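You operate a simulated robot arm through the tools that you are given. There is no shell and no other tool. Be economical: measure what you need, move in short steps, check, and stop when the job is done.

You run a simulated two-armed robot. Do the job below in one go: nothing can be reset, and whatever is moved stays where it is left.

## Task
Finish the tall green fixture's arc with the blue sheet and the white clip.
Fine: lay the sheet straight in the gap; red roller till the bubbles are out, then back; peel the film off into the FILM bin; push the clip on over the sheet's middle; the arc stays in its fixture.

Only the result counts: the job must be done as asked and must still hold three seconds after the hand-in. Knocking over, shifting, dropping, spilling or breaking anything else fails it. Flat cloth is picked up by pressing the open fingertips on it (5 to 10 N) and closing them slowly along it; thin cloth reads only 2 to 8 mm in the jaws.

## Robot
Two 7-joint arms with two-finger grippers on one trunk, hanging from a carriage that runs on a gantry, over the field with the corners [-2349, 1140], [-2349, -40], [151, -40], [151, 1140] (x, y) and turns from -362 to 326 degrees about z. Base frame: it is fixed where the carriage stands at the start and does not move with it; the origin is on the floor, on the carriage's upright axis, x ahead of it, y to its left, z up. Units: mm, degrees, N and s.
The left shoulder is at the start at [0, 236, 1615], the right one opposite. With the tool pointing down near the work surface each hand reaches from about 100 to 580 mm from the robot's upright axis, wherever it stands, measured 20 degrees to its own side. Places, roughly: black lever of the tall green fixture [200, 0, 900]; blue lever of the tall green fixture [0, 100, 1000]; film bin [500, 300, 800]; holder of the red roller [300, -100, 800]; ledge of the round block [100, 100, 1000]; upright green arc (30x3x15 cm) [100, 100, 1000]; yellow lever of the tall green fixture [200, 100, 1000]. Payload 3.43 kg a hand.
The TCP of each hand is the grasp point between the finger pads, 30 mm short of the fingertips. In the tool frame z runs along the fingers and y along their closing line. The gripper opens to 104 mm. The gripper's body begins 57 mm behind the TCP.
Orientation is that of the tool frame in the base frame, as [roll, pitch, yaw] about the fixed x, y, z axes, in that order (R = Rz(yaw) Ry(pitch) Rx(roll)). With the fingers straight down and closing along the base's y, the tool's x points along the base's -x, its y along +y and its z along -z.

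## Interface
- The arms move only by the tool nudge_tool. It takes "left_motion", "right_motion" or both (then of equal length, played together; a hand with none holds still); each is a list of rows, each a list of 7 numbers: the turn, a rotation vector about the base's x, y, z in degrees, then the shift along the base's x, y, z in mm, then the gripper command, from -1 (fully open) to 1 (shut), values between in proportion. In form: [[wx, wy, wz, x, y, z, hand], ...]. A call has 1 to 8 rows; each row is the pose to reach, as a shift and turn from the pose commanded when the call began. Rows are played at 5 a second. More than 50 mm and 8.6 degrees between two rows, or a gripper value outside its range, and nothing of the call is played. Where a pose cannot be reached the arm comes as near as it can. A force on the tool above 50 N (or 10 N above the force at the start of the call, whichever is more), or a blocked arm, ends the call early, and 0.2 s more pass. Each finger travels about 45 mm/s and halts on what it meets, pressing with about 35 N; the grip force reading is that of the motor and also rises with nothing between the fingers. The clock runs only during rows and for 0.2 s after the last one: add rows that repeat a pose to give the fingers time. The reply holds the time, the measured pose of the TCP, the force on the tool along the base axes, the opening and the grip force, in the units named above and with some noise, with the torque about the TCP (base axes, N m) and any sound that the robot's microphone picked up.
- Cameras (640 x 400 px; columns grow to the right, rows downward): "scene" is now at [242.5, 35.6, 1725]; the picture's right is [0.63, -0.78, 0.00], its down [-0.73, -0.59, -0.36] and it looks along [0.28, 0.23, -0.93] (base axes); focal length 214 px, centre (320, 200). "left" rides on the left gripper at [67, -18, -90] in its tool frame; the picture's right is [0.25, 0.97, 0.00], its down [-0.73, 0.19, -0.66] and it looks along [-0.64, 0.17, 0.75] (tool axes); focal length 218 px, centre (320, 200). "right" rides on the right gripper at [67, 18, -90] in its tool frame; the picture's right is [-0.25, 0.97, 0.00], its down [-0.73, -0.19, -0.66] and it looks along [-0.64, -0.17, 0.75] (tool axes); focal length 218 px, centre (320, 200). There is no depth. A picture from a camera that has moved, and an enlarged one, comes with that camera's place and axes in the base frame and with its lens.
- grab_frame(camera): a new picture of that camera. No time passes.
- lift_body(by): slides the trunk up (or, below 0, down) by that many mm; the arms and the scene camera ride with it, the base frame stays. It gives what a move gives, with no picture.
- drive_base(legs): drives the robot by 1 to 6 legs, each [ahead, left, turn to the left] in mm, mm and degrees, along the robot's own axes; the way and the turn of a leg run together, so that a leg with both is an arc; at most 1500 mm and 180 degrees a leg. The arms and the cameras ride along, it lands a little off, and it stops where it bumps. It keeps to its track: a leg is cut to what the track allows. It gives what a move gives.
- pan_tilt(pan, tilt): turns the head with the scene camera to pan (to the left, within 86 degrees either way) and tilt (down, from -29 to 69), counted from straight ahead of the robot. It gives what a move gives.
- zoom(camera, box): a new picture of the part [left, top, right, bottom] of that camera's present view, enlarged. No time passes.
- close_job(): hands the job in; it is judged then, once.

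Work in short steps. Places have to be worked out from the pictures, the camera data and where the tool is seen: move nearer, look again, correct. Check each grasp and each placing, and mend what went wrong. You have 120 turns and 88 pictures in all, those below and enlarged ones among them. Open the grippers and draw the arms clear of the work before you hand the job in, unless the task says otherwise; then end with one line.

The tools are called after ">>>" by a JSON object that holds its "fn" and its "kwargs". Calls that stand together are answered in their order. nudge_tool: Moves the arms, as the interface text tells. Its arguments: {"type":"object","properties":{"left_motion":{"type":"array","items":{"type":"array","items":{"type":"number"}}},"right_motion":{"type":"array","items":{"type":"array","items":{"type":"number"}}}},"required":[]} The other tools are called the same way: lift_body (by) slides the trunk up or down; drive_base (legs) drives the base; pan_tilt (pan, tilt) turns the head that bears the scene camera; grab_frame (camera) takes a picture; zoom (camera, box) takes an enlarged picture of a part of a camera's view; close_job () hands the job in.

At the start:

```text
time: 0.0
left_position: [355.6, 187.8, 1001.0]
left_tcp_rot: [-180.0, -0.1, 180.0]
left_contact_force: [-0.1, -0.4, -0.2]
left_ft_torque: [0.03, 0.0, 0.01]
left_grip_width: 104.0
left_grip_force: 0.0
right_position: [625.3, -208.6, 1336.3]
right_tcp_rot: [-179.9, 0.0, 179.9]
right_contact_force: [0.4, 0.0, -0.4]
right_ft_torque: [-0.01, -0.03, -0.03]
right_grip_width: 104.2
right_grip_force: 0.2
trunk travel left (down, up): [-525.0, 115.0]
robot x, y, heading: [1.8, 0.2, -0.0]
head pan, tilt: [38.9, 68.8]
```

scene: 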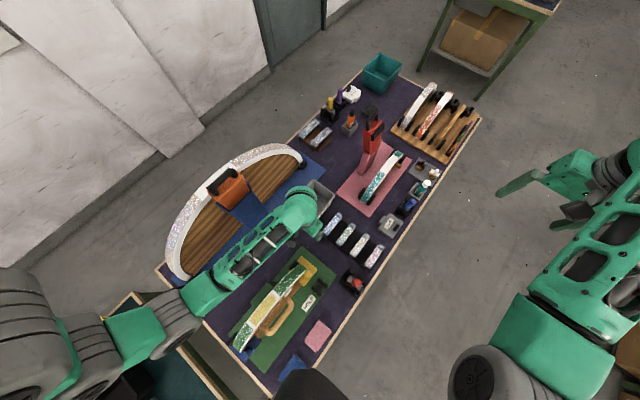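
right: 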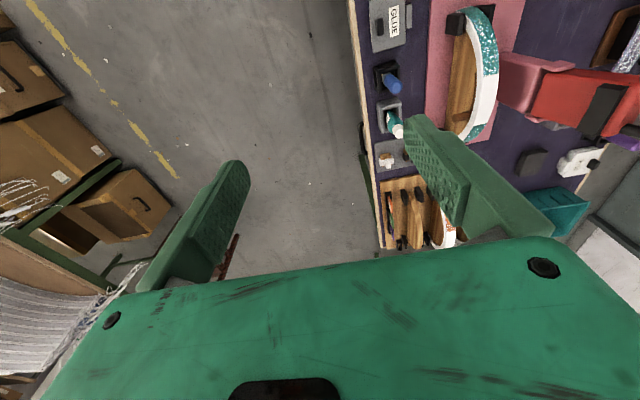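
left: 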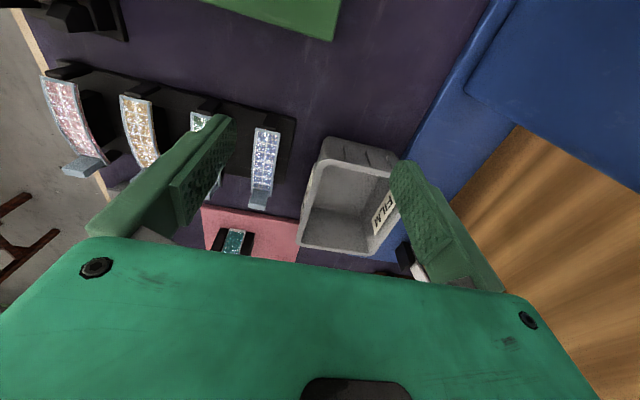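

The scene shows a bench with a green fixture holding an arc near the robot and several curved sheets. I zoom in on the fixture and the sheet area.

>>> {"fn": "zoom", "kwargs": {"camera": "scene", "box": [200, 230, 400, 380]}}

>>> {"fn": "zoom", "kwargs": {"camera": "scene", "box": [290, 60, 490, 210]}}

```text
2.67 times, centred on (300, 305) of scene
camera zoom: at [242.5, 35.6, 1725.0], right [0.63, -0.78, 0.0], down [-0.73, -0.59, -0.36], along [0.28, 0.23, -0.93], focal length 572 px, centre (373, -80)
```

zoom: 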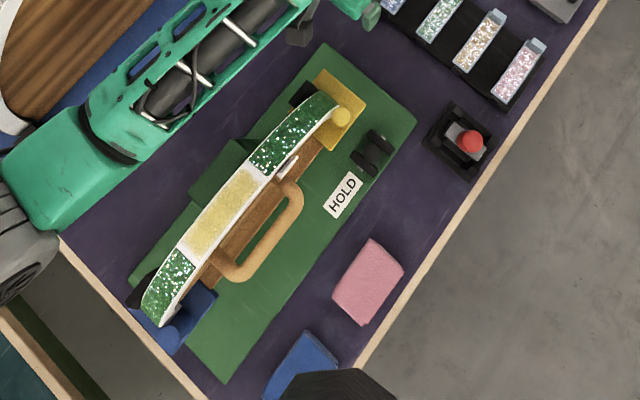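

```text
2.67 times, centred on (390, 135) of scene
camera zoom: at [242.5, 35.6, 1725.0], right [0.63, -0.78, 0.0], down [-0.73, -0.59, -0.36], along [0.28, 0.23, -0.93], focal length 572 px, centre (133, 373)
```

zoom: 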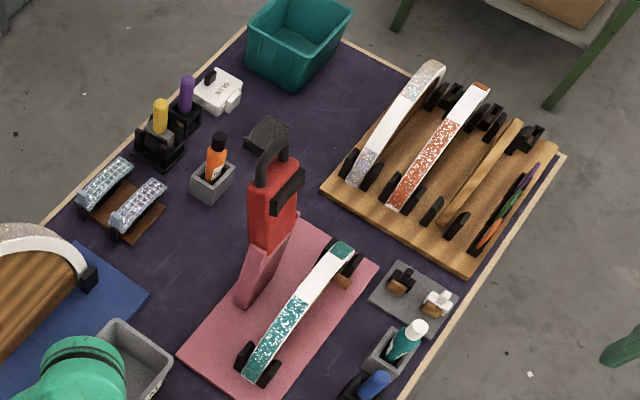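

Arc runs along x at y≈100, x from about -60 to 250. I raise the left hand clear, then look from other views.

>>> {"fn": "nudge_tool", "kwargs": {"left_motion": [[0, 0, 0, 0, 0, 50, -1], [0, 0, 0, 0, 0, 100, -1], [0, 0, 0, 0, 0, 150, -1], [0, 0, 0, 0, 0, 200, -1]]}}

>>> {"fn": "drive_base", "kwargs": {"legs": [[-350, 0, 0]]}}

>>> {"fn": "pan_tilt", "kwargs": {"pan": 20, "tilt": 60}}

>>> {"fn": "grab_frame", "kwargs": {"camera": "scene"}}

>>> {"fn": "grab_frame", "kwargs": {"camera": "left"}}

```text
time: 1.0
left_position: [354.1, 188.6, 1199.0]
left_tcp_rot: [-180.0, -0.1, -180.0]
left_contact_force: [0.5, -1.1, -1.0]
left_ft_torque: [0.02, 0.0, 0.01]
left_grip_width: 103.8
left_grip_force: 0.0
right_position: [625.1, -209.5, 1335.6]
right_tcp_rot: [179.9, 0.0, 180.0]
right_contact_force: [1.1, -0.4, -0.2]
right_ft_torque: [-0.01, -0.02, -0.04]
right_grip_width: 104.3
right_grip_force: 0.0
trunk travel left (down, up): [-525.0, 115.0]
robot x, y, heading: [2.6, -1.0, -0.3]
head pan, tilt: [38.9, 68.8]
```

```text
time: 3.3
left_position: [6.4, 188.0, 1199.8]
left_tcp_rot: [180.0, 0.0, -179.9]
left_contact_force: [0.1, -0.8, 0.7]
left_ft_torque: [0.0, -0.01, 0.0]
left_grip_width: 103.8
left_grip_force: 0.1
right_position: [278.0, -208.0, 1335.5]
right_tcp_rot: [-180.0, 0.0, -180.0]
right_contact_force: [0.3, 1.1, 0.2]
right_ft_torque: [-0.04, -0.03, 0.02]
right_grip_width: 104.0
right_grip_force: 0.1
trunk travel left (down, up): [-525.0, 115.0]
robot x, y, heading: [-344.5, -2.1, 0.3]
head pan, tilt: [38.9, 68.8]
```

```text
time: 4.1
left_position: [8.0, 189.2, 1199.9]
left_tcp_rot: [-180.0, 0.0, -179.9]
left_contact_force: [0.6, -0.2, -0.3]
left_ft_torque: [0.02, 0.0, 0.01]
left_grip_width: 104.3
left_grip_force: 0.0
right_position: [277.2, -208.6, 1337.1]
right_tcp_rot: [179.9, 0.1, -179.9]
right_contact_force: [0.5, -0.2, -0.5]
right_ft_torque: [-0.05, 0.01, -0.01]
right_grip_width: 104.1
right_grip_force: 0.1
trunk travel left (down, up): [-525.0, 115.0]
robot x, y, heading: [-345.3, -1.7, 0.0]
head pan, tilt: [20.0, 60.0]
```

```text
82 pictures are left
camera scene: at [-86.2, 23.5, 1734.4], right [0.34, -0.94, 0.0], down [-0.81, -0.3, -0.5], along [0.47, 0.17, -0.87], focal length 214 px, centre (320, 200)
```

scene: 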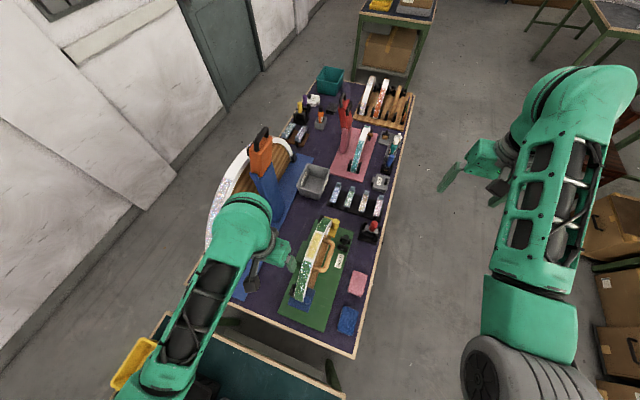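

```text
81 pictures are left
camera left: at [-59.8, 171.7, 1289.2], right [-0.25, 0.97, 0.0], down [0.73, 0.19, 0.66], along [0.64, 0.17, -0.75], focal length 218 px, centre (320, 200)
```

left: 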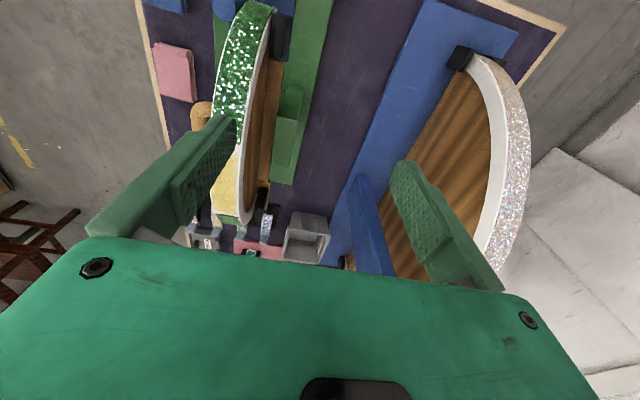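

I zoom into each key item from this side view.

>>> {"fn": "zoom", "kwargs": {"camera": "scene", "box": [260, 200, 400, 340]}}

>>> {"fn": "zoom", "kwargs": {"camera": "scene", "box": [310, 130, 410, 250]}}

```text
2.86 times, centred on (330, 270) of scene
camera zoom: at [-86.2, 23.5, 1734.4], right [0.34, -0.94, 0.0], down [-0.81, -0.3, -0.5], along [0.47, 0.17, -0.87], focal length 613 px, centre (291, 0)
```

zoom: 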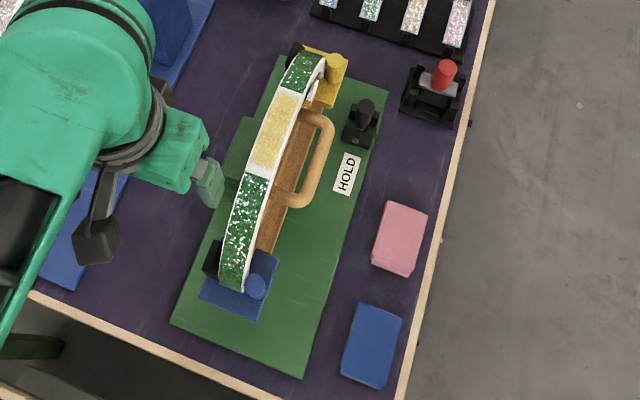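

```text
3.33 times, centred on (360, 190) of scene
camera zoom: at [-86.2, 23.5, 1734.4], right [0.34, -0.94, 0.0], down [-0.81, -0.3, -0.5], along [0.47, 0.17, -0.87], focal length 715 px, centre (187, 233)
```

zoom: 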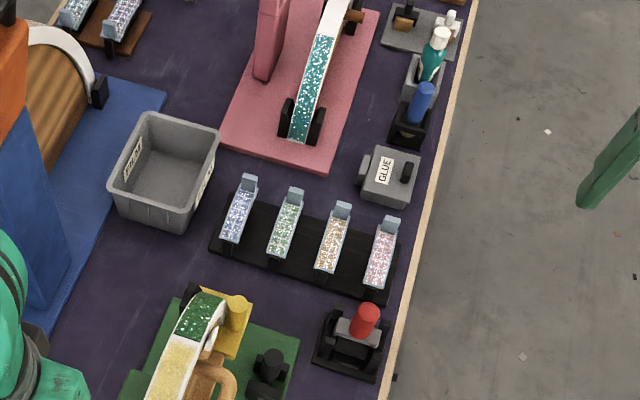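

The middle region of the arc looks yellow and matte. I bring the left hand's camera above the arc for a close look.

>>> {"fn": "nudge_tool", "kwargs": {"left_motion": [[0, 0, 0, 30, -30, 0, -1], [0, 0, 0, 60, -60, 0, -1], [0, 0, 0, 90, -87, 0, -1]]}}

>>> {"fn": "grab_frame", "kwargs": {"camera": "left"}}

>>> {"fn": "zoom", "kwargs": {"camera": "left", "box": [200, 0, 440, 150]}}

```text
time: 4.9
left_position: [96.9, 102.0, 1201.3]
left_tcp_rot: [-179.9, 0.0, 180.0]
left_contact_force: [-0.5, -0.1, 0.1]
left_ft_torque: [0.01, 0.02, 0.01]
left_grip_width: 103.8
left_grip_force: 0.0
right_position: [277.3, -207.9, 1335.9]
right_tcp_rot: [-179.9, 0.1, -179.9]
right_contact_force: [0.0, -0.5, 0.1]
right_ft_torque: [0.0, 0.01, -0.01]
right_grip_width: 104.1
right_grip_force: 0.0
trunk travel left (down, up): [-525.0, 115.0]
robot x, y, heading: [-342.8, 3.6, 0.5]
head pan, tilt: [20.0, 60.0]
```

```text
78 pictures are left
camera left: at [29.4, 84.4, 1289.4], right [-0.25, 0.97, 0.0], down [0.73, 0.19, 0.66], along [0.64, 0.17, -0.75], focal length 218 px, centre (320, 200)
```

left: 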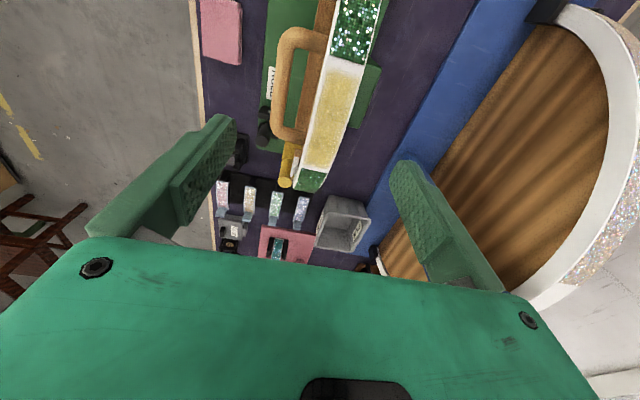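

```text
2.67 times, centred on (320, 75) of left
camera zoom: at [29.4, 84.4, 1289.4], right [-0.25, 0.97, 0.0], down [0.73, 0.19, 0.66], along [0.64, 0.17, -0.75], focal length 582 px, centre (320, 533)
```

zoom: 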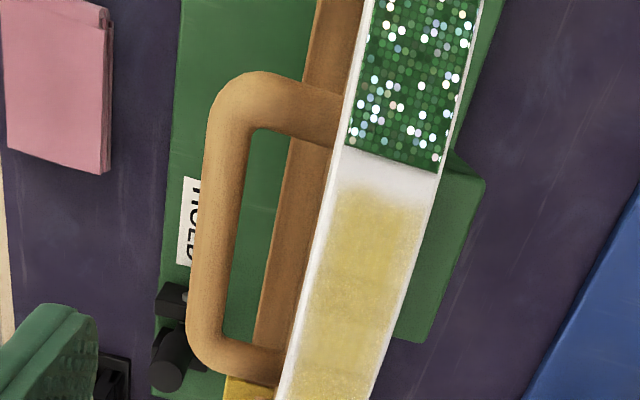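

The yellow is glue already spread in the white gap between the green parts. I bring the right camera round to view the fixture from the -y side, moving the left hand aside.

>>> {"fn": "nudge_tool", "kwargs": {"right_motion": [[2, -2, 7.3, -14, 0, -17, -1], [4, -4, 14.6, -28, 0, -34, -1], [5.9, -5.9, 22, -42, 0, -50, -1], [7.8, -7.8, 29.3, -56, 0, -67, -1], [9.8, -9.8, 36.6, -70, 0, -84, -1], [11.75, -11.75, 43.9, -84, 0, -100, -1]], "left_motion": [[0, 0, 0, 0, 30, 0, -1], [0, 0, 0, 0, 60, 0, -1], [0, 0, 0, 0, 90, 0, -1], [0, 0, 0, 0, 120, 0, -1], [0, 0, 0, 0, 120, 0, -1], [0, 0, 0, 0, 120, 0, -1]]}}

>>> {"fn": "nudge_tool", "kwargs": {"right_motion": [[2, -2, 7.3, -14, 20, -17, -1], [4, -4, 14.6, -28, 40, -34, -1], [5.9, -5.9, 22, -42, 60, -50, -1], [7.8, -7.8, 29.3, -56, 80, -67, -1], [9.8, -9.8, 36.6, -70, 100, -84, -1], [11.75, -11.75, 43.9, -84, 120, -100, -1]]}}

>>> {"fn": "grab_frame", "kwargs": {"camera": "right"}}

```text
time: 6.3
left_position: [98.1, 221.8, 1198.8]
left_tcp_rot: [-180.0, 0.0, -179.9]
left_contact_force: [0.8, 0.5, -0.6]
left_ft_torque: [-0.01, -0.01, -0.03]
left_grip_width: 104.1
left_grip_force: 0.1
right_position: [193.1, -208.3, 1235.9]
right_tcp_rot: [173.6, 15.0, -136.4]
right_contact_force: [0.3, 1.0, 0.6]
right_ft_torque: [-0.03, -0.03, 0.0]
right_grip_width: 104.2
right_grip_force: 0.0
trunk travel left (down, up): [-525.0, 115.0]
robot x, y, heading: [-346.2, 0.6, 0.1]
head pan, tilt: [20.0, 60.0]
```

```text
time: 7.7
left_position: [96.0, 223.7, 1200.2]
left_tcp_rot: [-180.0, -0.1, -179.9]
left_contact_force: [0.3, -0.4, 0.1]
left_ft_torque: [0.02, -0.04, -0.02]
left_grip_width: 104.0
left_grip_force: 0.0
right_position: [109.1, -88.7, 1135.1]
right_tcp_rot: [-179.9, 30.0, -89.7]
right_contact_force: [0.6, 0.3, -0.5]
right_ft_torque: [-0.01, -0.03, 0.0]
right_grip_width: 103.9
right_grip_force: 0.0
trunk travel left (down, up): [-525.0, 115.0]
robot x, y, heading: [-349.2, -1.1, 0.1]
head pan, tilt: [20.0, 60.0]
```

```text
76 pictures are left
camera right: at [93.3, -192.0, 1178.7], right [-0.97, 0.22, 0.12], down [0.19, 0.3, 0.93], along [0.16, 0.93, -0.33], focal length 218 px, centre (320, 200)
```

right: 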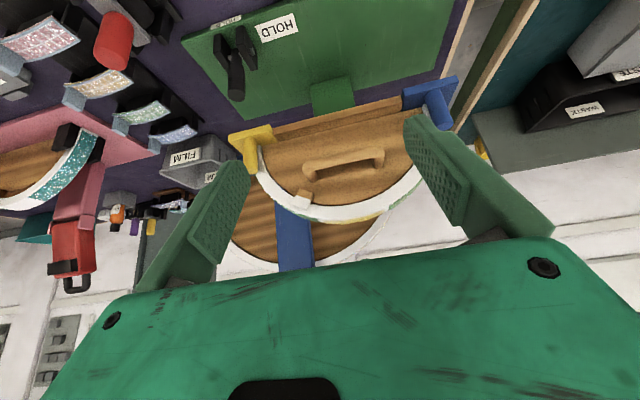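

The view is upside down; I zoom in on the block face.

>>> {"fn": "zoom", "kwargs": {"camera": "right", "box": [180, 0, 480, 240]}}

>>> {"fn": "zoom", "kwargs": {"camera": "right", "box": [0, 0, 240, 180]}}

```text
1.67 times, centred on (330, 120) of right
camera zoom: at [93.3, -192.0, 1178.7], right [-0.97, 0.22, 0.12], down [0.19, 0.3, 0.93], along [0.16, 0.93, -0.33], focal length 364 px, centre (303, 333)
```

zoom: 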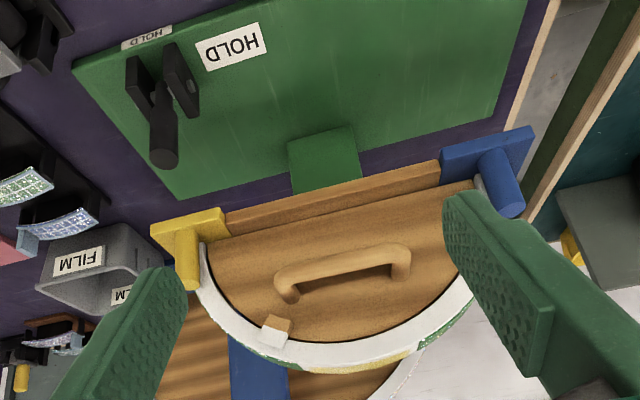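

```text
2.22 times, centred on (120, 90) of right
camera zoom: at [93.3, -192.0, 1178.7], right [-0.97, 0.22, 0.12], down [0.19, 0.3, 0.93], along [0.16, 0.93, -0.33], focal length 485 px, centre (764, 444)
```

zoom: 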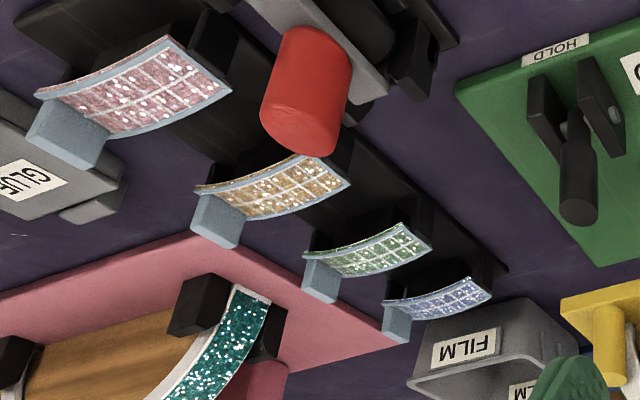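

I judge: arc apex near (101, 111, 1110), gap spanning x≈52–150. The blue sheet lies near (459, 139, ~840), already parallel to the arc. I bring the hands to safe heights and drive to the sheet rack.

>>> {"fn": "nudge_tool", "kwargs": {"left_motion": [[0, 0, 0, 0, -20, 20, -1], [0, 0, 0, 0, -40, 20, -1], [0, 0, 0, 0, -60, 20, -1], [0, 0, 0, 0, -80, 20, -1]], "right_motion": [[0, 0, 0, 0, -30, 20, -1], [0, 0, 0, 0, -60, 50, -1], [0, 0, 0, 0, -90, 80, -1], [0, 0, 0, 0, -120, 110, -1]]}}

>>> {"fn": "drive_base", "kwargs": {"legs": [[360, 0, 0]]}}

>>> {"fn": "nudge_tool", "kwargs": {"left_motion": [[0, 0, 0, 0, 0, -50, -1], [0, 0, 0, 0, 0, -100, -1], [0, 0, 0, 0, 0, -150, -1], [0, 0, 0, 0, 0, -200, -1]]}}

>>> {"fn": "grab_frame", "kwargs": {"camera": "left"}}

```text
time: 8.7
left_position: [97.4, 140.8, 1219.1]
left_tcp_rot: [-180.0, -0.1, -179.8]
left_contact_force: [0.6, 0.8, 0.3]
left_ft_torque: [-0.07, 0.01, 0.04]
left_grip_width: 104.0
left_grip_force: 0.1
right_position: [108.8, -211.3, 1245.6]
right_tcp_rot: [179.9, 30.0, -89.9]
right_contact_force: [-0.2, -0.3, -0.2]
right_ft_torque: [0.01, 0.01, 0.02]
right_grip_width: 104.3
right_grip_force: 0.0
trunk travel left (down, up): [-525.0, 115.0]
robot x, y, heading: [-346.9, -0.2, -0.0]
head pan, tilt: [20.0, 60.0]
```

```text
time: 11.0
left_position: [456.1, 141.2, 1219.7]
left_tcp_rot: [180.0, 0.2, -180.0]
left_contact_force: [-1.0, -0.2, -0.1]
left_ft_torque: [0.03, -0.01, 0.01]
left_grip_width: 104.1
left_grip_force: 0.1
right_position: [467.1, -211.4, 1245.0]
right_tcp_rot: [-179.9, 30.1, -89.9]
right_contact_force: [0.3, 0.5, -0.1]
right_ft_torque: [-0.01, -0.04, -0.01]
right_grip_width: 104.0
right_grip_force: 0.0
trunk travel left (down, up): [-525.0, 115.0]
robot x, y, heading: [10.7, 0.6, -0.1]
head pan, tilt: [20.0, 60.0]
```

```text
time: 12.0
left_position: [457.3, 141.4, 1018.8]
left_tcp_rot: [179.9, 0.2, 179.9]
left_contact_force: [-0.5, -1.1, 0.6]
left_ft_torque: [0.02, -0.03, 0.04]
left_grip_width: 104.1
left_grip_force: 0.0
right_position: [467.7, -211.5, 1246.2]
right_tcp_rot: [-180.0, 30.0, -89.9]
right_contact_force: [0.0, -0.4, -0.2]
right_ft_torque: [0.02, -0.05, 0.02]
right_grip_width: 104.4
right_grip_force: 0.0
trunk travel left (down, up): [-525.0, 115.0]
robot x, y, heading: [11.5, 1.4, 0.0]
head pan, tilt: [20.0, 60.0]
```

```text
73 pictures are left
camera left: at [390.3, 125.0, 1110.2], right [-0.25, 0.97, 0.0], down [0.73, 0.19, 0.66], along [0.64, 0.17, -0.75], focal length 218 px, centre (320, 200)
```

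left: 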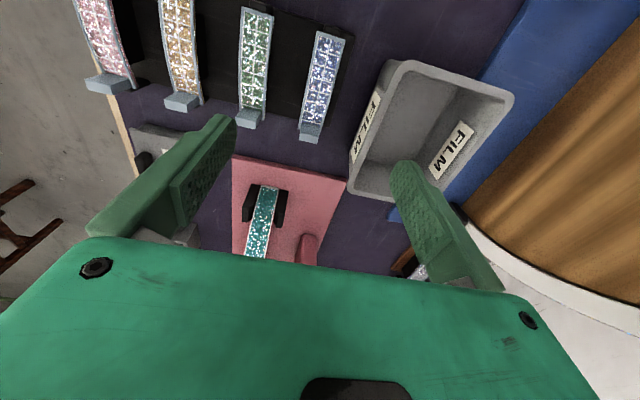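

I zoom on the blue sheet from above and take a side look with the right camera.

>>> {"fn": "zoom", "kwargs": {"camera": "left", "box": [220, 0, 380, 160]}}

>>> {"fn": "grab_frame", "kwargs": {"camera": "right"}}

```text
2.50 times, centred on (300, 80) of left
camera zoom: at [390.3, 125.0, 1110.2], right [-0.25, 0.97, 0.0], down [0.73, 0.19, 0.66], along [0.64, 0.17, -0.75], focal length 546 px, centre (370, 500)
```

zoom: 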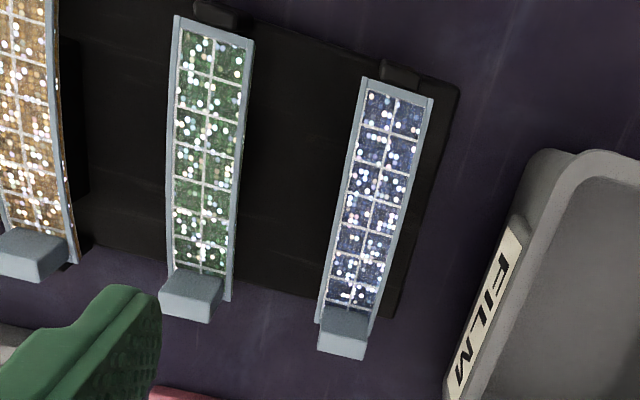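

```text
71 pictures are left
camera right: at [451.4, -313.6, 1288.8], right [-0.97, 0.22, 0.13], down [0.19, 0.3, 0.93], along [0.17, 0.93, -0.34], focal length 218 px, centre (320, 200)
```

right: 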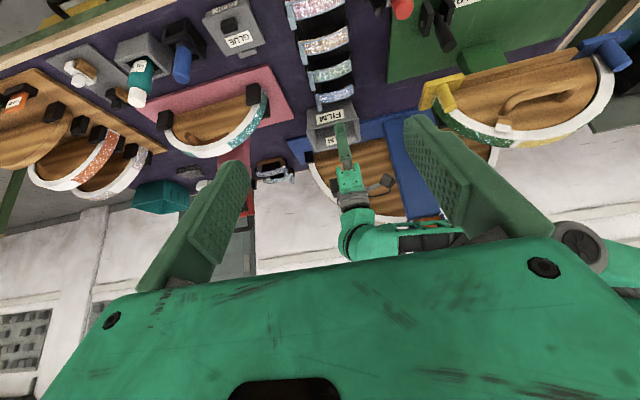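

The blue sheet has a grey tab at its +x end (≈(501,141,866)), overhanging the rack. I move closer for a precise look with the jaw narrowed.

>>> {"fn": "nudge_tool", "kwargs": {"left_motion": [[0, 0, 0, 35, 0, 0, 0.0], [0, 0, 0, 70, 0, 0, 0.1], [0, 0, 0, 70, 0, -30, 0.15], [0, 0, 0, 70, 0, -60, 0.15], [0, 0, 0, 70, 0, -60, 0.15]]}}

>>> {"fn": "zoom", "kwargs": {"camera": "left", "box": [220, 0, 420, 200]}}

```text
time: 13.2
left_position: [526.6, 143.0, 960.1]
left_tcp_rot: [179.9, 0.1, 180.0]
left_contact_force: [-0.3, 0.8, -0.1]
left_ft_torque: [0.02, 0.0, 0.05]
left_grip_width: 44.3
left_grip_force: 0.1
right_position: [468.0, -210.8, 1245.8]
right_tcp_rot: [-180.0, 30.0, -90.0]
right_contact_force: [0.0, 0.4, -0.7]
right_ft_torque: [-0.02, -0.03, 0.02]
right_grip_width: 104.2
right_grip_force: 0.0
trunk travel left (down, up): [-525.0, 115.0]
robot x, y, heading: [10.7, 2.8, 0.0]
head pan, tilt: [20.0, 60.0]
```

```text
2.00 times, centred on (320, 100) of left
camera zoom: at [458.9, 125.4, 1049.8], right [-0.25, 0.97, 0.0], down [0.73, 0.19, 0.66], along [0.64, 0.17, -0.75], focal length 436 px, centre (320, 400)
```

zoom: 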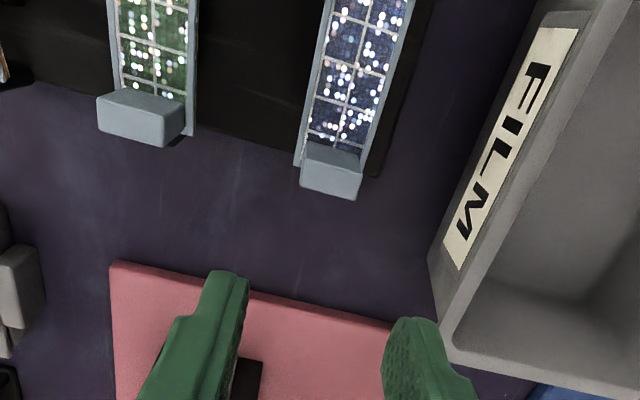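

Triangulated tab centre ≈ (501,142,863). I lower straddling it, with the jaw at 44 mm.

>>> {"fn": "nudge_tool", "kwargs": {"left_motion": [[0, 0, 0, -24, -1, 0, 0.15], [0, 0, 0, -24, -1, -30, 0.15], [0, 0, 0, -24, -1, -55, 0.15], [0, 0, 0, -24, -1, -78, 0.15]]}}

>>> {"fn": "grab_frame", "kwargs": {"camera": "left"}}

```text
time: 14.2
left_position: [504.0, 139.7, 881.9]
left_tcp_rot: [180.0, 0.1, -180.0]
left_contact_force: [-0.4, -0.3, 0.2]
left_ft_torque: [-0.01, -0.01, -0.01]
left_grip_width: 44.3
left_grip_force: 0.1
right_position: [466.9, -210.9, 1244.5]
right_tcp_rot: [-179.9, 29.9, -90.0]
right_contact_force: [-0.4, 0.2, 0.2]
right_ft_torque: [0.0, -0.01, -0.03]
right_grip_width: 104.1
right_grip_force: 0.0
trunk travel left (down, up): [-525.0, 115.0]
robot x, y, heading: [11.2, 2.7, 0.0]
head pan, tilt: [20.0, 60.0]
```

```text
69 pictures are left
camera left: at [435.5, 123.5, 971.9], right [-0.25, 0.97, 0.0], down [0.73, 0.19, 0.66], along [0.64, 0.17, -0.75], focal length 218 px, centre (320, 200)
```

left: 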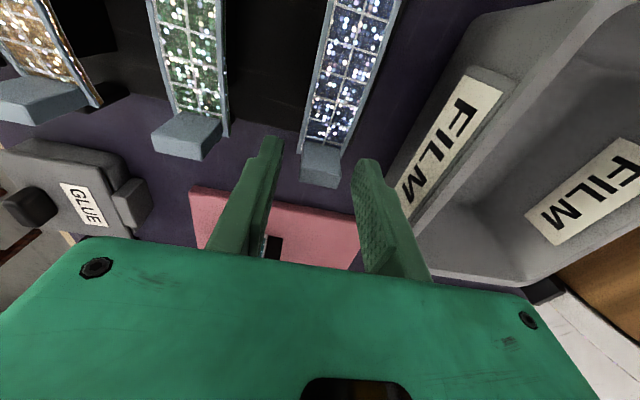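

The tab sits between the fingertips. I lower 4 mm more and close.

>>> {"fn": "nudge_tool", "kwargs": {"left_motion": [[0, 0, 0, 0, 0, -4, 0.15], [0, 0, 0, 0, 0, -4, 0.35], [0, 0, 0, 0, 0, -4, 0.5], [0, 0, 0, 0, 0, -4, 0.65], [0, 0, 0, 0, 0, -4, 0.8], [0, 0, 0, 0, 0, -4, 0.9], [0, 0, 0, 0, 0, -4, 0.9]]}}

>>> {"fn": "zoom", "kwargs": {"camera": "left", "box": [220, 60, 420, 220]}}

```text
time: 15.8
left_position: [503.8, 140.9, 878.4]
left_tcp_rot: [-180.0, 0.0, -180.0]
left_contact_force: [0.4, 0.7, 1.0]
left_ft_torque: [-0.02, 0.01, 0.01]
left_grip_width: 20.1
left_grip_force: 34.7
right_position: [468.5, -211.2, 1245.1]
right_tcp_rot: [-179.9, 30.1, -89.9]
right_contact_force: [0.0, -0.9, -0.2]
right_ft_torque: [-0.01, -0.02, 0.0]
right_grip_width: 104.0
right_grip_force: 0.1
trunk travel left (down, up): [-525.0, 115.0]
robot x, y, heading: [12.1, -2.5, 0.1]
head pan, tilt: [20.0, 60.0]
```

```text
2.50 times, centred on (320, 140) of left
camera zoom: at [435.2, 123.6, 967.9], right [-0.25, 0.97, 0.0], down [0.73, 0.19, 0.66], along [0.64, 0.17, -0.75], focal length 546 px, centre (320, 350)
```

zoom: 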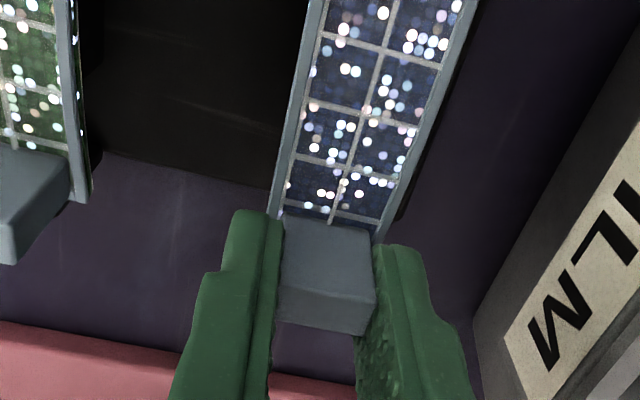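

Tab held (20 mm). I lift straight up slowly.

>>> {"fn": "nudge_tool", "kwargs": {"left_motion": [[0, 0, 0, 0, 0, 10, 0.9], [0, 0, 0, 0, 0, 25, 0.9], [0, 0, 0, 0, 0, 50, 0.9], [0, 0, 0, 0, 0, 80, 0.9], [0, 0, 0, 0, 0, 120, 0.9], [0, 0, 0, 0, 0, 150, 0.9]]}}

>>> {"fn": "grab_frame", "kwargs": {"camera": "left"}}

>>> {"fn": "grab_frame", "kwargs": {"camera": "right"}}

```text
time: 17.2
left_position: [500.9, 140.5, 1026.3]
left_tcp_rot: [180.0, 0.0, 180.0]
left_contact_force: [1.0, 0.8, -0.4]
left_ft_torque: [0.0, 0.0, -0.02]
left_grip_width: 20.4
left_grip_force: 34.9
right_position: [468.3, -211.0, 1246.2]
right_tcp_rot: [-179.9, 30.0, -90.0]
right_contact_force: [-0.1, -0.2, 0.7]
right_ft_torque: [0.04, -0.01, -0.02]
right_grip_width: 104.4
right_grip_force: 0.0
trunk travel left (down, up): [-525.0, 115.0]
robot x, y, heading: [16.1, 3.0, 0.2]
head pan, tilt: [20.0, 60.0]
```

```text
67 pictures are left
camera left: at [435.0, 123.3, 1116.5], right [-0.25, 0.97, 0.0], down [0.73, 0.19, 0.66], along [0.64, 0.17, -0.75], focal length 218 px, centre (320, 200)
```

left: 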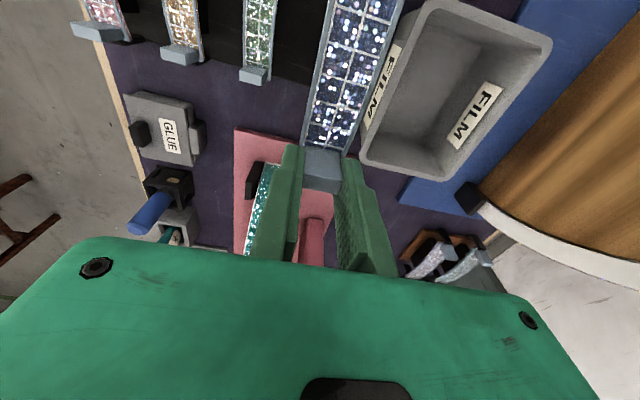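

```text
66 pictures are left
camera right: at [451.6, -313.6, 1288.8], right [-0.97, 0.22, 0.13], down [0.19, 0.3, 0.93], along [0.17, 0.93, -0.34], focal length 218 px, centre (320, 200)
```

right: 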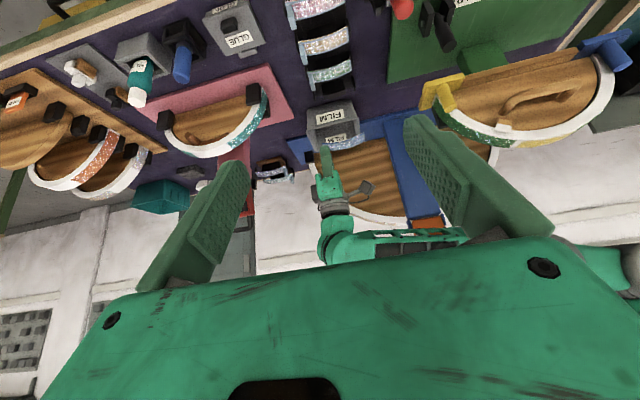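

The tab stands upright (~25 mm tall), and my fingertips reach ~8 mm below the sheet, which would foul the arc. I set the sheet back on its rack and regrip higher.

>>> {"fn": "nudge_tool", "kwargs": {"left_motion": [[0, 0, 0, 0, 0, -50, 0.9], [0, 0, 0, 0, 0, -100, 0.9], [0, 0, 0, 0, 0, -125, 0.9], [0, 0, 0, 0, 0, -138, 0.9], [0, 0, 0, 0, 0, -145, 0.9], [0, 0, 0, 0, 0, -149, 0.9], [0, 0, 0, 0, 0, -149.5, 0.9]]}}

>>> {"fn": "zoom", "kwargs": {"camera": "left", "box": [220, 60, 420, 220]}}

```text
time: 18.8
left_position: [502.1, 140.4, 879.3]
left_tcp_rot: [-180.0, 0.0, -179.9]
left_contact_force: [0.0, -0.5, -0.5]
left_ft_torque: [0.03, 0.04, -0.01]
left_grip_width: 20.0
left_grip_force: 35.0
right_position: [468.4, -211.0, 1244.5]
right_tcp_rot: [-179.8, 30.1, -89.9]
right_contact_force: [-0.5, 0.3, 0.0]
right_ft_torque: [0.03, 0.0, -0.01]
right_grip_width: 104.1
right_grip_force: 0.0
trunk travel left (down, up): [-525.0, 115.0]
robot x, y, heading: [12.2, -4.0, -0.1]
head pan, tilt: [20.0, 60.0]
```

```text
2.50 times, centred on (320, 140) of left
camera zoom: at [435.3, 123.6, 968.0], right [-0.25, 0.97, 0.0], down [0.73, 0.19, 0.66], along [0.64, 0.17, -0.75], focal length 546 px, centre (320, 350)
```

zoom: 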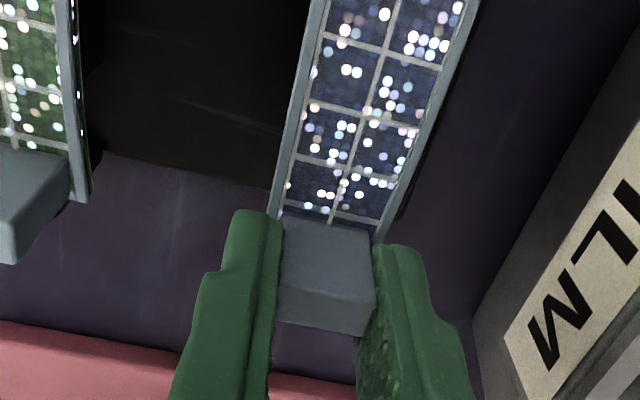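

Back at its rack pose. I open, rise 15 mm and close again.

>>> {"fn": "nudge_tool", "kwargs": {"left_motion": [[0, 0, 0, 0, 0, 0, 0.5], [0, 0, 0, 0, 0, 0, 0.4], [0, 0, 0, 0, 0, 8, 0.4], [0, 0, 0, 0, 0, 16, 0.4], [0, 0, 0, 0, 0, 16, 0.6], [0, 0, 0, 0, 0, 16, 0.8], [0, 0, 0, 0, 0, 16, 0.9], [0, 0, 0, 0, 0, 16, 0.9]]}}

>>> {"fn": "zoom", "kwargs": {"camera": "left", "box": [220, 60, 420, 220]}}

```text
time: 20.6
left_position: [503.5, 140.5, 892.8]
left_tcp_rot: [180.0, -0.1, -180.0]
left_contact_force: [0.0, 0.4, 0.0]
left_ft_torque: [-0.01, -0.01, -0.03]
left_grip_width: 20.1
left_grip_force: 35.4
right_position: [466.7, -210.1, 1246.6]
right_tcp_rot: [-179.8, 30.0, -89.9]
right_contact_force: [-0.1, -0.4, -0.7]
right_ft_torque: [-0.01, -0.04, 0.03]
right_grip_width: 104.1
right_grip_force: 0.1
trunk travel left (down, up): [-525.0, 115.0]
robot x, y, heading: [12.4, 1.0, 0.1]
head pan, tilt: [20.0, 60.0]
```

```text
2.50 times, centred on (320, 140) of left
camera zoom: at [435.6, 123.8, 983.9], right [-0.25, 0.97, 0.0], down [0.73, 0.19, 0.66], along [0.64, 0.17, -0.75], focal length 546 px, centre (320, 350)
```

zoom: 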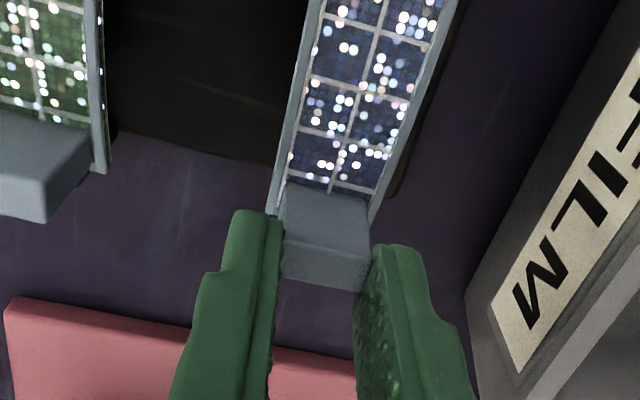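

Better grip height. I lift to clear height and drive back toward the fixture.

>>> {"fn": "nudge_tool", "kwargs": {"left_motion": [[0, 0, 0, 0, 0, 15, 0.9], [0, 0, 0, 0, 0, 50, 0.9], [0, 0, 0, 0, 0, 100, 0.9], [0, 0, 0, 0, 0, 150, 0.9], [0, 0, 0, 0, 0, 200, 0.9], [0, 0, 0, 0, 0, 250, 0.9], [0, 0, 0, 0, 0, 300, 0.9], [0, 0, 0, 0, 0, 330, 0.9]]}}

>>> {"fn": "drive_base", "kwargs": {"legs": [[-300, 0, 0]]}}

>>> {"fn": "grab_frame", "kwargs": {"camera": "left"}}

>>> {"fn": "grab_frame", "kwargs": {"camera": "right"}}

```text
time: 22.4
left_position: [501.8, 139.5, 1223.6]
left_tcp_rot: [179.8, 0.0, -180.0]
left_contact_force: [0.9, 0.6, -1.0]
left_ft_torque: [0.02, -0.02, 0.0]
left_grip_width: 20.1
left_grip_force: 35.3
right_position: [469.2, -210.9, 1245.8]
right_tcp_rot: [-179.9, 30.1, -90.1]
right_contact_force: [-0.8, 0.5, -0.3]
right_ft_torque: [-0.02, 0.01, -0.01]
right_grip_width: 104.0
right_grip_force: 0.1
trunk travel left (down, up): [-525.0, 115.0]
robot x, y, heading: [17.9, 1.0, -0.3]
head pan, tilt: [20.0, 60.0]
```

```text
time: 24.4
left_position: [206.2, 139.8, 1224.0]
left_tcp_rot: [179.9, 0.1, 179.9]
left_contact_force: [0.4, -0.2, -0.1]
left_ft_torque: [0.02, -0.02, -0.01]
left_grip_width: 20.2
left_grip_force: 34.8
right_position: [172.5, -210.6, 1246.1]
right_tcp_rot: [-179.8, 30.0, -90.0]
right_contact_force: [-0.5, -0.7, 0.1]
right_ft_torque: [0.02, 0.02, -0.01]
right_grip_width: 104.0
right_grip_force: 0.0
trunk travel left (down, up): [-525.0, 115.0]
robot x, y, heading: [-285.0, 0.1, 0.2]
head pan, tilt: [20.0, 60.0]
```

```text
63 pictures are left
camera left: at [139.4, 123.1, 1313.2], right [-0.25, 0.97, 0.0], down [0.73, 0.19, 0.66], along [0.64, 0.17, -0.75], focal length 218 px, centre (320, 200)
```

left: 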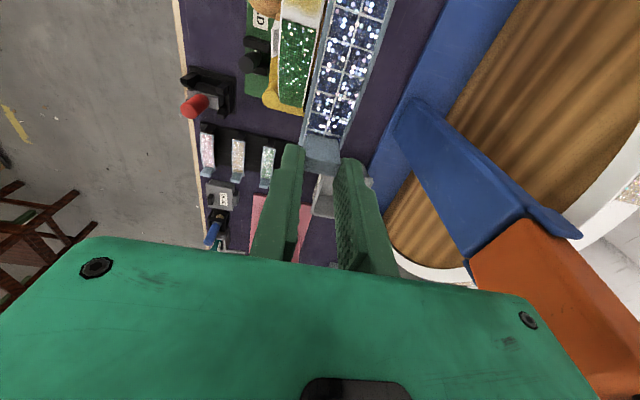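

```text
62 pictures are left
camera right: at [155.5, -313.7, 1288.8], right [-0.97, 0.22, 0.13], down [0.19, 0.3, 0.93], along [0.17, 0.93, -0.34], focal length 218 px, centre (320, 200)
```

right: 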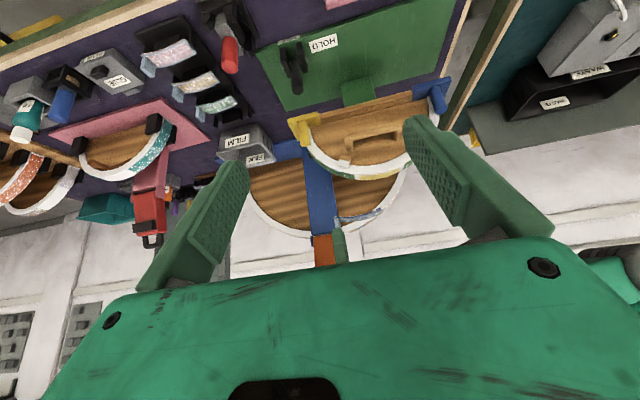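

I move the sheet above the gap and check with the scene camera.

>>> {"fn": "nudge_tool", "kwargs": {"left_motion": [[0, 0, 0, -25, -15, 0, 0.9], [0, 0, 0, -50, -29, 0, 0.9], [0, 0, 0, -50, -29, -25, 0.9]]}}

>>> {"fn": "pan_tilt", "kwargs": {"pan": 30, "tilt": 69}}

>>> {"fn": "zoom", "kwargs": {"camera": "scene", "box": [220, 120, 420, 280]}}

>>> {"fn": "zoom", "kwargs": {"camera": "right", "box": [280, 80, 460, 240]}}

```text
time: 25.2
left_position: [156.9, 110.4, 1200.2]
left_tcp_rot: [179.9, -0.1, 179.9]
left_contact_force: [-0.4, 0.7, -0.5]
left_ft_torque: [0.01, -0.01, 0.0]
left_grip_width: 20.1
left_grip_force: 34.6
right_position: [171.8, -211.2, 1244.9]
right_tcp_rot: [-179.9, 30.0, -90.0]
right_contact_force: [0.0, 1.2, -0.1]
right_ft_torque: [0.01, 0.0, 0.0]
right_grip_width: 104.0
right_grip_force: 0.0
trunk travel left (down, up): [-525.0, 115.0]
robot x, y, heading: [-281.1, 2.4, -0.0]
head pan, tilt: [20.0, 60.0]
```

```text
time: 25.9
left_position: [156.8, 110.9, 1198.9]
left_tcp_rot: [180.0, 0.0, 179.9]
left_contact_force: [0.4, 0.1, 0.1]
left_ft_torque: [0.0, 0.0, 0.03]
left_grip_width: 20.1
left_grip_force: 35.0
right_position: [172.7, -212.3, 1244.5]
right_tcp_rot: [-179.9, 29.9, -90.0]
right_contact_force: [0.1, 0.9, -0.1]
right_ft_torque: [-0.01, 0.03, 0.03]
right_grip_width: 104.1
right_grip_force: 0.1
trunk travel left (down, up): [-525.0, 115.0]
robot x, y, heading: [-286.3, -0.6, 0.1]
head pan, tilt: [30.0, 68.8]
```

```text
2.50 times, centred on (320, 200) of scene
camera zoom: at [-36.6, 28.4, 1725.0], right [0.5, -0.87, 0.0], down [-0.81, -0.46, -0.36], along [0.31, 0.18, -0.93], focal length 536 px, centre (320, 200)
```

zoom: 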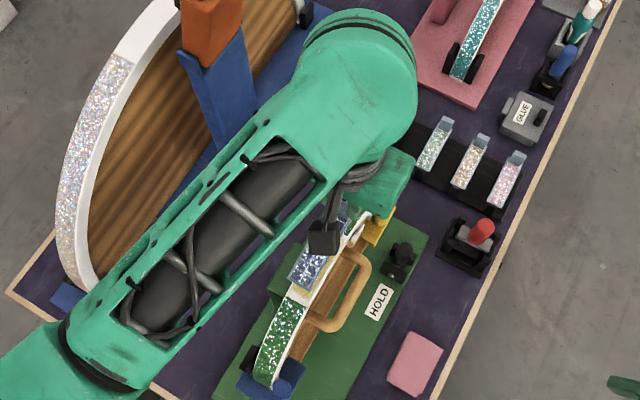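

```text
2.50 times, centred on (370, 160) of right
camera zoom: at [155.6, -313.7, 1288.9], right [-0.97, 0.22, 0.13], down [0.19, 0.3, 0.93], along [0.17, 0.93, -0.34], focal length 546 px, centre (195, 300)
```

zoom: 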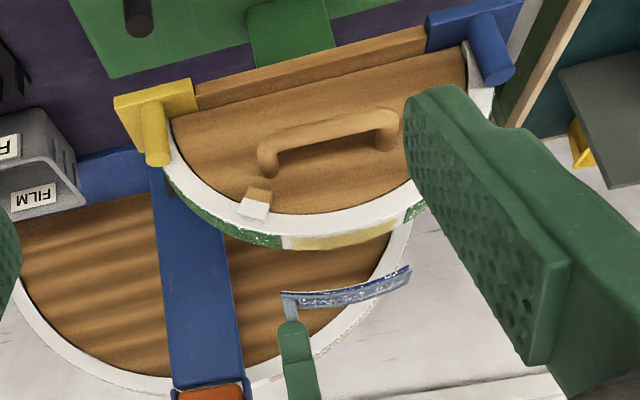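

Sheet needs about -6 mm in x and ~41 mm down. I check lateral (y) alignment with a tighter scene zoom.

>>> {"fn": "zoom", "kwargs": {"camera": "scene", "box": [290, 200, 346, 240]}}

>>> {"fn": "zoom", "kwargs": {"camera": "left", "box": [230, 0, 400, 180]}}

```text
10.00 times, centred on (318, 220) of scene
camera zoom: at [-36.6, 28.4, 1725.0], right [0.5, -0.87, 0.0], down [-0.81, -0.46, -0.36], along [0.31, 0.18, -0.93], focal length 2145 px, centre (340, 0)
```

zoom: 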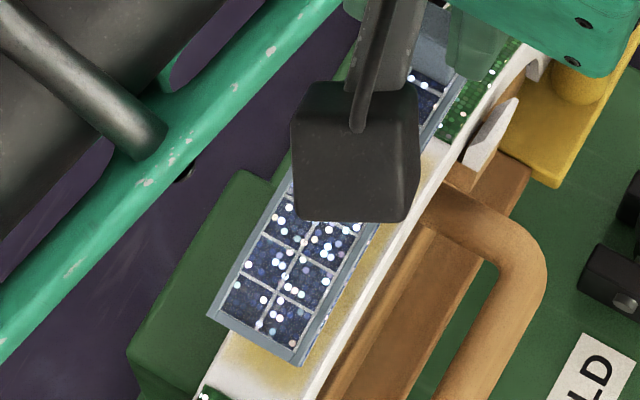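

```text
2.22 times, centred on (315, 90) of left
camera zoom: at [89.6, 93.9, 1289.0], right [-0.25, 0.97, 0.0], down [0.73, 0.19, 0.66], along [0.64, 0.17, -0.75], focal length 485 px, centre (331, 444)
```

zoom: 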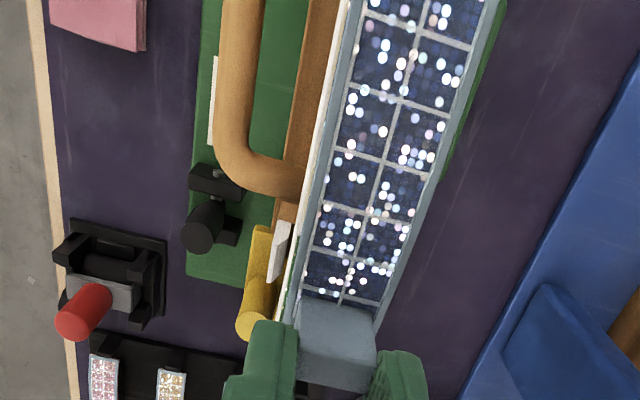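

I estimate sheet needs -2 mm in y as well. I shift and lower to ~6 mm above the arc, then recheck.

>>> {"fn": "nudge_tool", "kwargs": {"left_motion": [[0, 0, 0, -6, -2, 0, 0.9], [0, 0, 0, -6, -2, -18, 0.9], [0, 0, 0, -6, -2, -35, 0.9], [0, 0, 0, -6, -2, -35, 0.9]]}}

>>> {"fn": "zoom", "kwargs": {"camera": "scene", "box": [290, 200, 346, 240]}}

>>> {"fn": "zoom", "kwargs": {"camera": "right", "box": [320, 120, 420, 220]}}

```text
time: 26.9
left_position: [150.5, 107.9, 1162.7]
left_tcp_rot: [-180.0, 0.0, 179.9]
left_contact_force: [0.1, 0.5, -0.6]
left_ft_torque: [0.0, -0.01, 0.0]
left_grip_width: 20.0
left_grip_force: 35.0
right_position: [171.5, -210.6, 1246.4]
right_tcp_rot: [-179.9, 29.9, -90.0]
right_contact_force: [0.1, -0.1, -0.3]
right_ft_torque: [-0.02, 0.0, 0.01]
right_grip_width: 103.9
right_grip_force: 0.1
trunk travel left (down, up): [-525.0, 115.0]
robot x, y, heading: [-284.0, -1.6, -0.0]
head pan, tilt: [30.0, 68.8]
```

```text
10.00 times, centred on (318, 220) of scene
camera zoom: at [-36.6, 28.4, 1725.0], right [0.5, -0.87, 0.0], down [-0.81, -0.47, -0.36], along [0.31, 0.18, -0.93], focal length 2145 px, centre (340, 0)
```

zoom: 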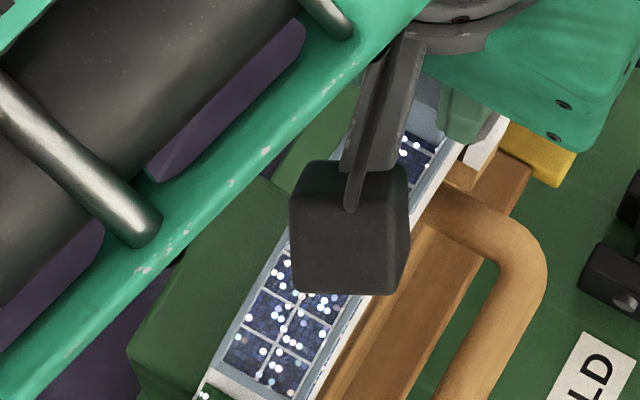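

```text
4.00 times, centred on (370, 170) of right
camera zoom: at [155.6, -313.7, 1288.9], right [-0.97, 0.22, 0.13], down [0.19, 0.3, 0.93], along [0.17, 0.93, -0.34], focal length 873 px, centre (120, 320)
```

zoom: 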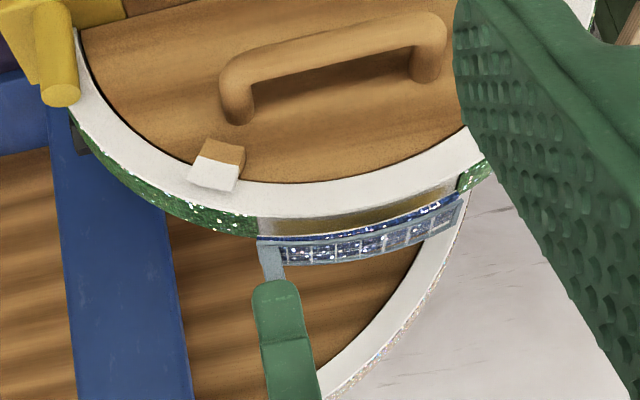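

Very close. I zoom tighter to judge tilt and end alignment.

>>> {"fn": "zoom", "kwargs": {"camera": "right", "box": [346, 154, 396, 194]}}

```text
10.00 times, centred on (371, 174) of right
camera zoom: at [155.6, -313.7, 1288.9], right [-0.97, 0.22, 0.13], down [0.19, 0.3, 0.93], along [0.17, 0.93, -0.34], focal length 2183 px, centre (-190, 460)
```

zoom: 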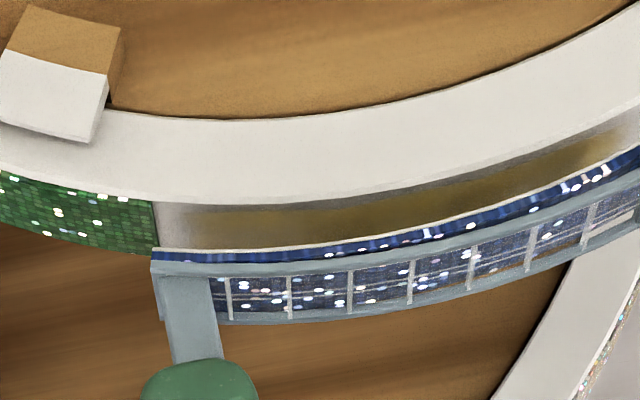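

>>> {"fn": "nudge_tool", "kwargs": {"left_motion": [[0, 1, 0, 0.5, 0, 0, 0.9], [0, 2, 0, 0.9, 0, -2, 0.9], [0, 2, 0, 0.9, 0, -4, 0.9]]}}

>>> {"fn": "zoom", "kwargs": {"camera": "right", "box": [350, 150, 414, 190]}}

```text
time: 27.7
left_position: [152.8, 109.9, 1159.3]
left_tcp_rot: [-180.0, -2.0, 179.8]
left_contact_force: [-0.9, 0.1, 0.0]
left_ft_torque: [-0.04, -0.01, -0.03]
left_grip_width: 20.1
left_grip_force: 34.7
right_position: [172.5, -210.5, 1245.5]
right_tcp_rot: [-180.0, 29.9, -90.0]
right_contact_force: [0.4, 0.2, -0.1]
right_ft_torque: [0.01, 0.01, -0.01]
right_grip_width: 104.1
right_grip_force: 0.2
trunk travel left (down, up): [-525.0, 115.0]
robot x, y, heading: [-282.4, 0.4, -0.2]
head pan, tilt: [30.0, 68.8]
```

```text
10.00 times, centred on (382, 170) of right
camera zoom: at [155.6, -313.7, 1288.9], right [-0.97, 0.22, 0.13], down [0.19, 0.3, 0.93], along [0.17, 0.93, -0.34], focal length 2183 px, centre (-300, 500)
```

zoom: 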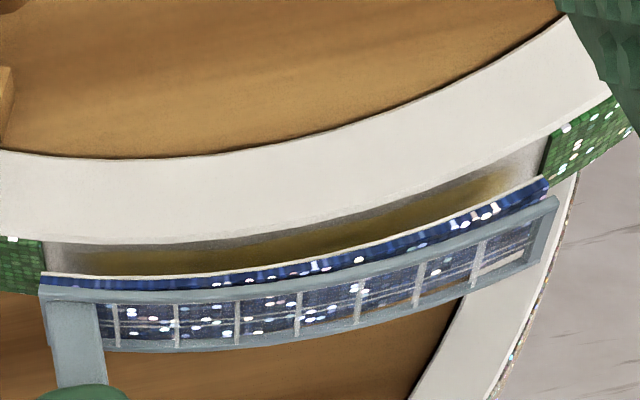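

Over-rotated a bit; I take back 0.9°, shift -2.4 mm in x, and check lateral alignment.

>>> {"fn": "nudge_tool", "kwargs": {"left_motion": [[0, -0.9, 0, -2.4, 0, 0, 0.9], [0, -0.9, 0, -2.4, 0, -3, 0.9], [0, -0.9, 0, -2.4, 0, -3, 0.9]]}}

>>> {"fn": "zoom", "kwargs": {"camera": "right", "box": [350, 150, 414, 190]}}

>>> {"fn": "zoom", "kwargs": {"camera": "scene", "box": [290, 210, 346, 250]}}

```text
time: 28.5
left_position: [149.3, 109.3, 1156.1]
left_tcp_rot: [180.0, -1.0, -180.0]
left_contact_force: [-0.4, 0.4, -0.6]
left_ft_torque: [0.02, 0.02, 0.01]
left_grip_width: 20.1
left_grip_force: 34.6
right_position: [171.4, -211.4, 1244.9]
right_tcp_rot: [-179.8, 30.0, -90.0]
right_contact_force: [-0.9, 0.6, 0.2]
right_ft_torque: [0.0, 0.03, 0.0]
right_grip_width: 103.9
right_grip_force: 0.0
trunk travel left (down, up): [-525.0, 115.0]
robot x, y, heading: [-285.7, 1.9, -0.0]
head pan, tilt: [30.0, 68.8]
```

```text
10.00 times, centred on (382, 170) of right
camera zoom: at [155.7, -313.7, 1288.9], right [-0.97, 0.22, 0.13], down [0.19, 0.3, 0.93], along [0.17, 0.93, -0.34], focal length 2183 px, centre (-300, 500)
```

zoom: 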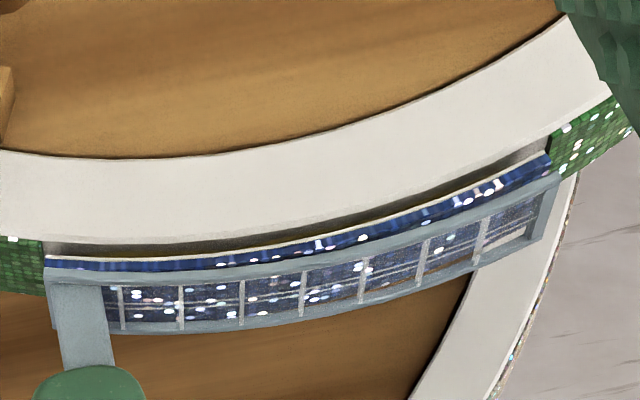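

```text
10.00 times, centred on (318, 230) of scene
camera zoom: at [-36.6, 28.4, 1725.0], right [0.5, -0.87, 0.0], down [-0.81, -0.47, -0.36], along [0.31, 0.18, -0.93], focal length 2145 px, centre (340, -100)
```

zoom: 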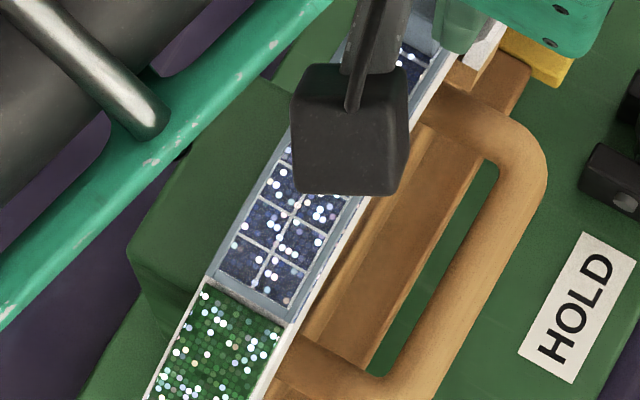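

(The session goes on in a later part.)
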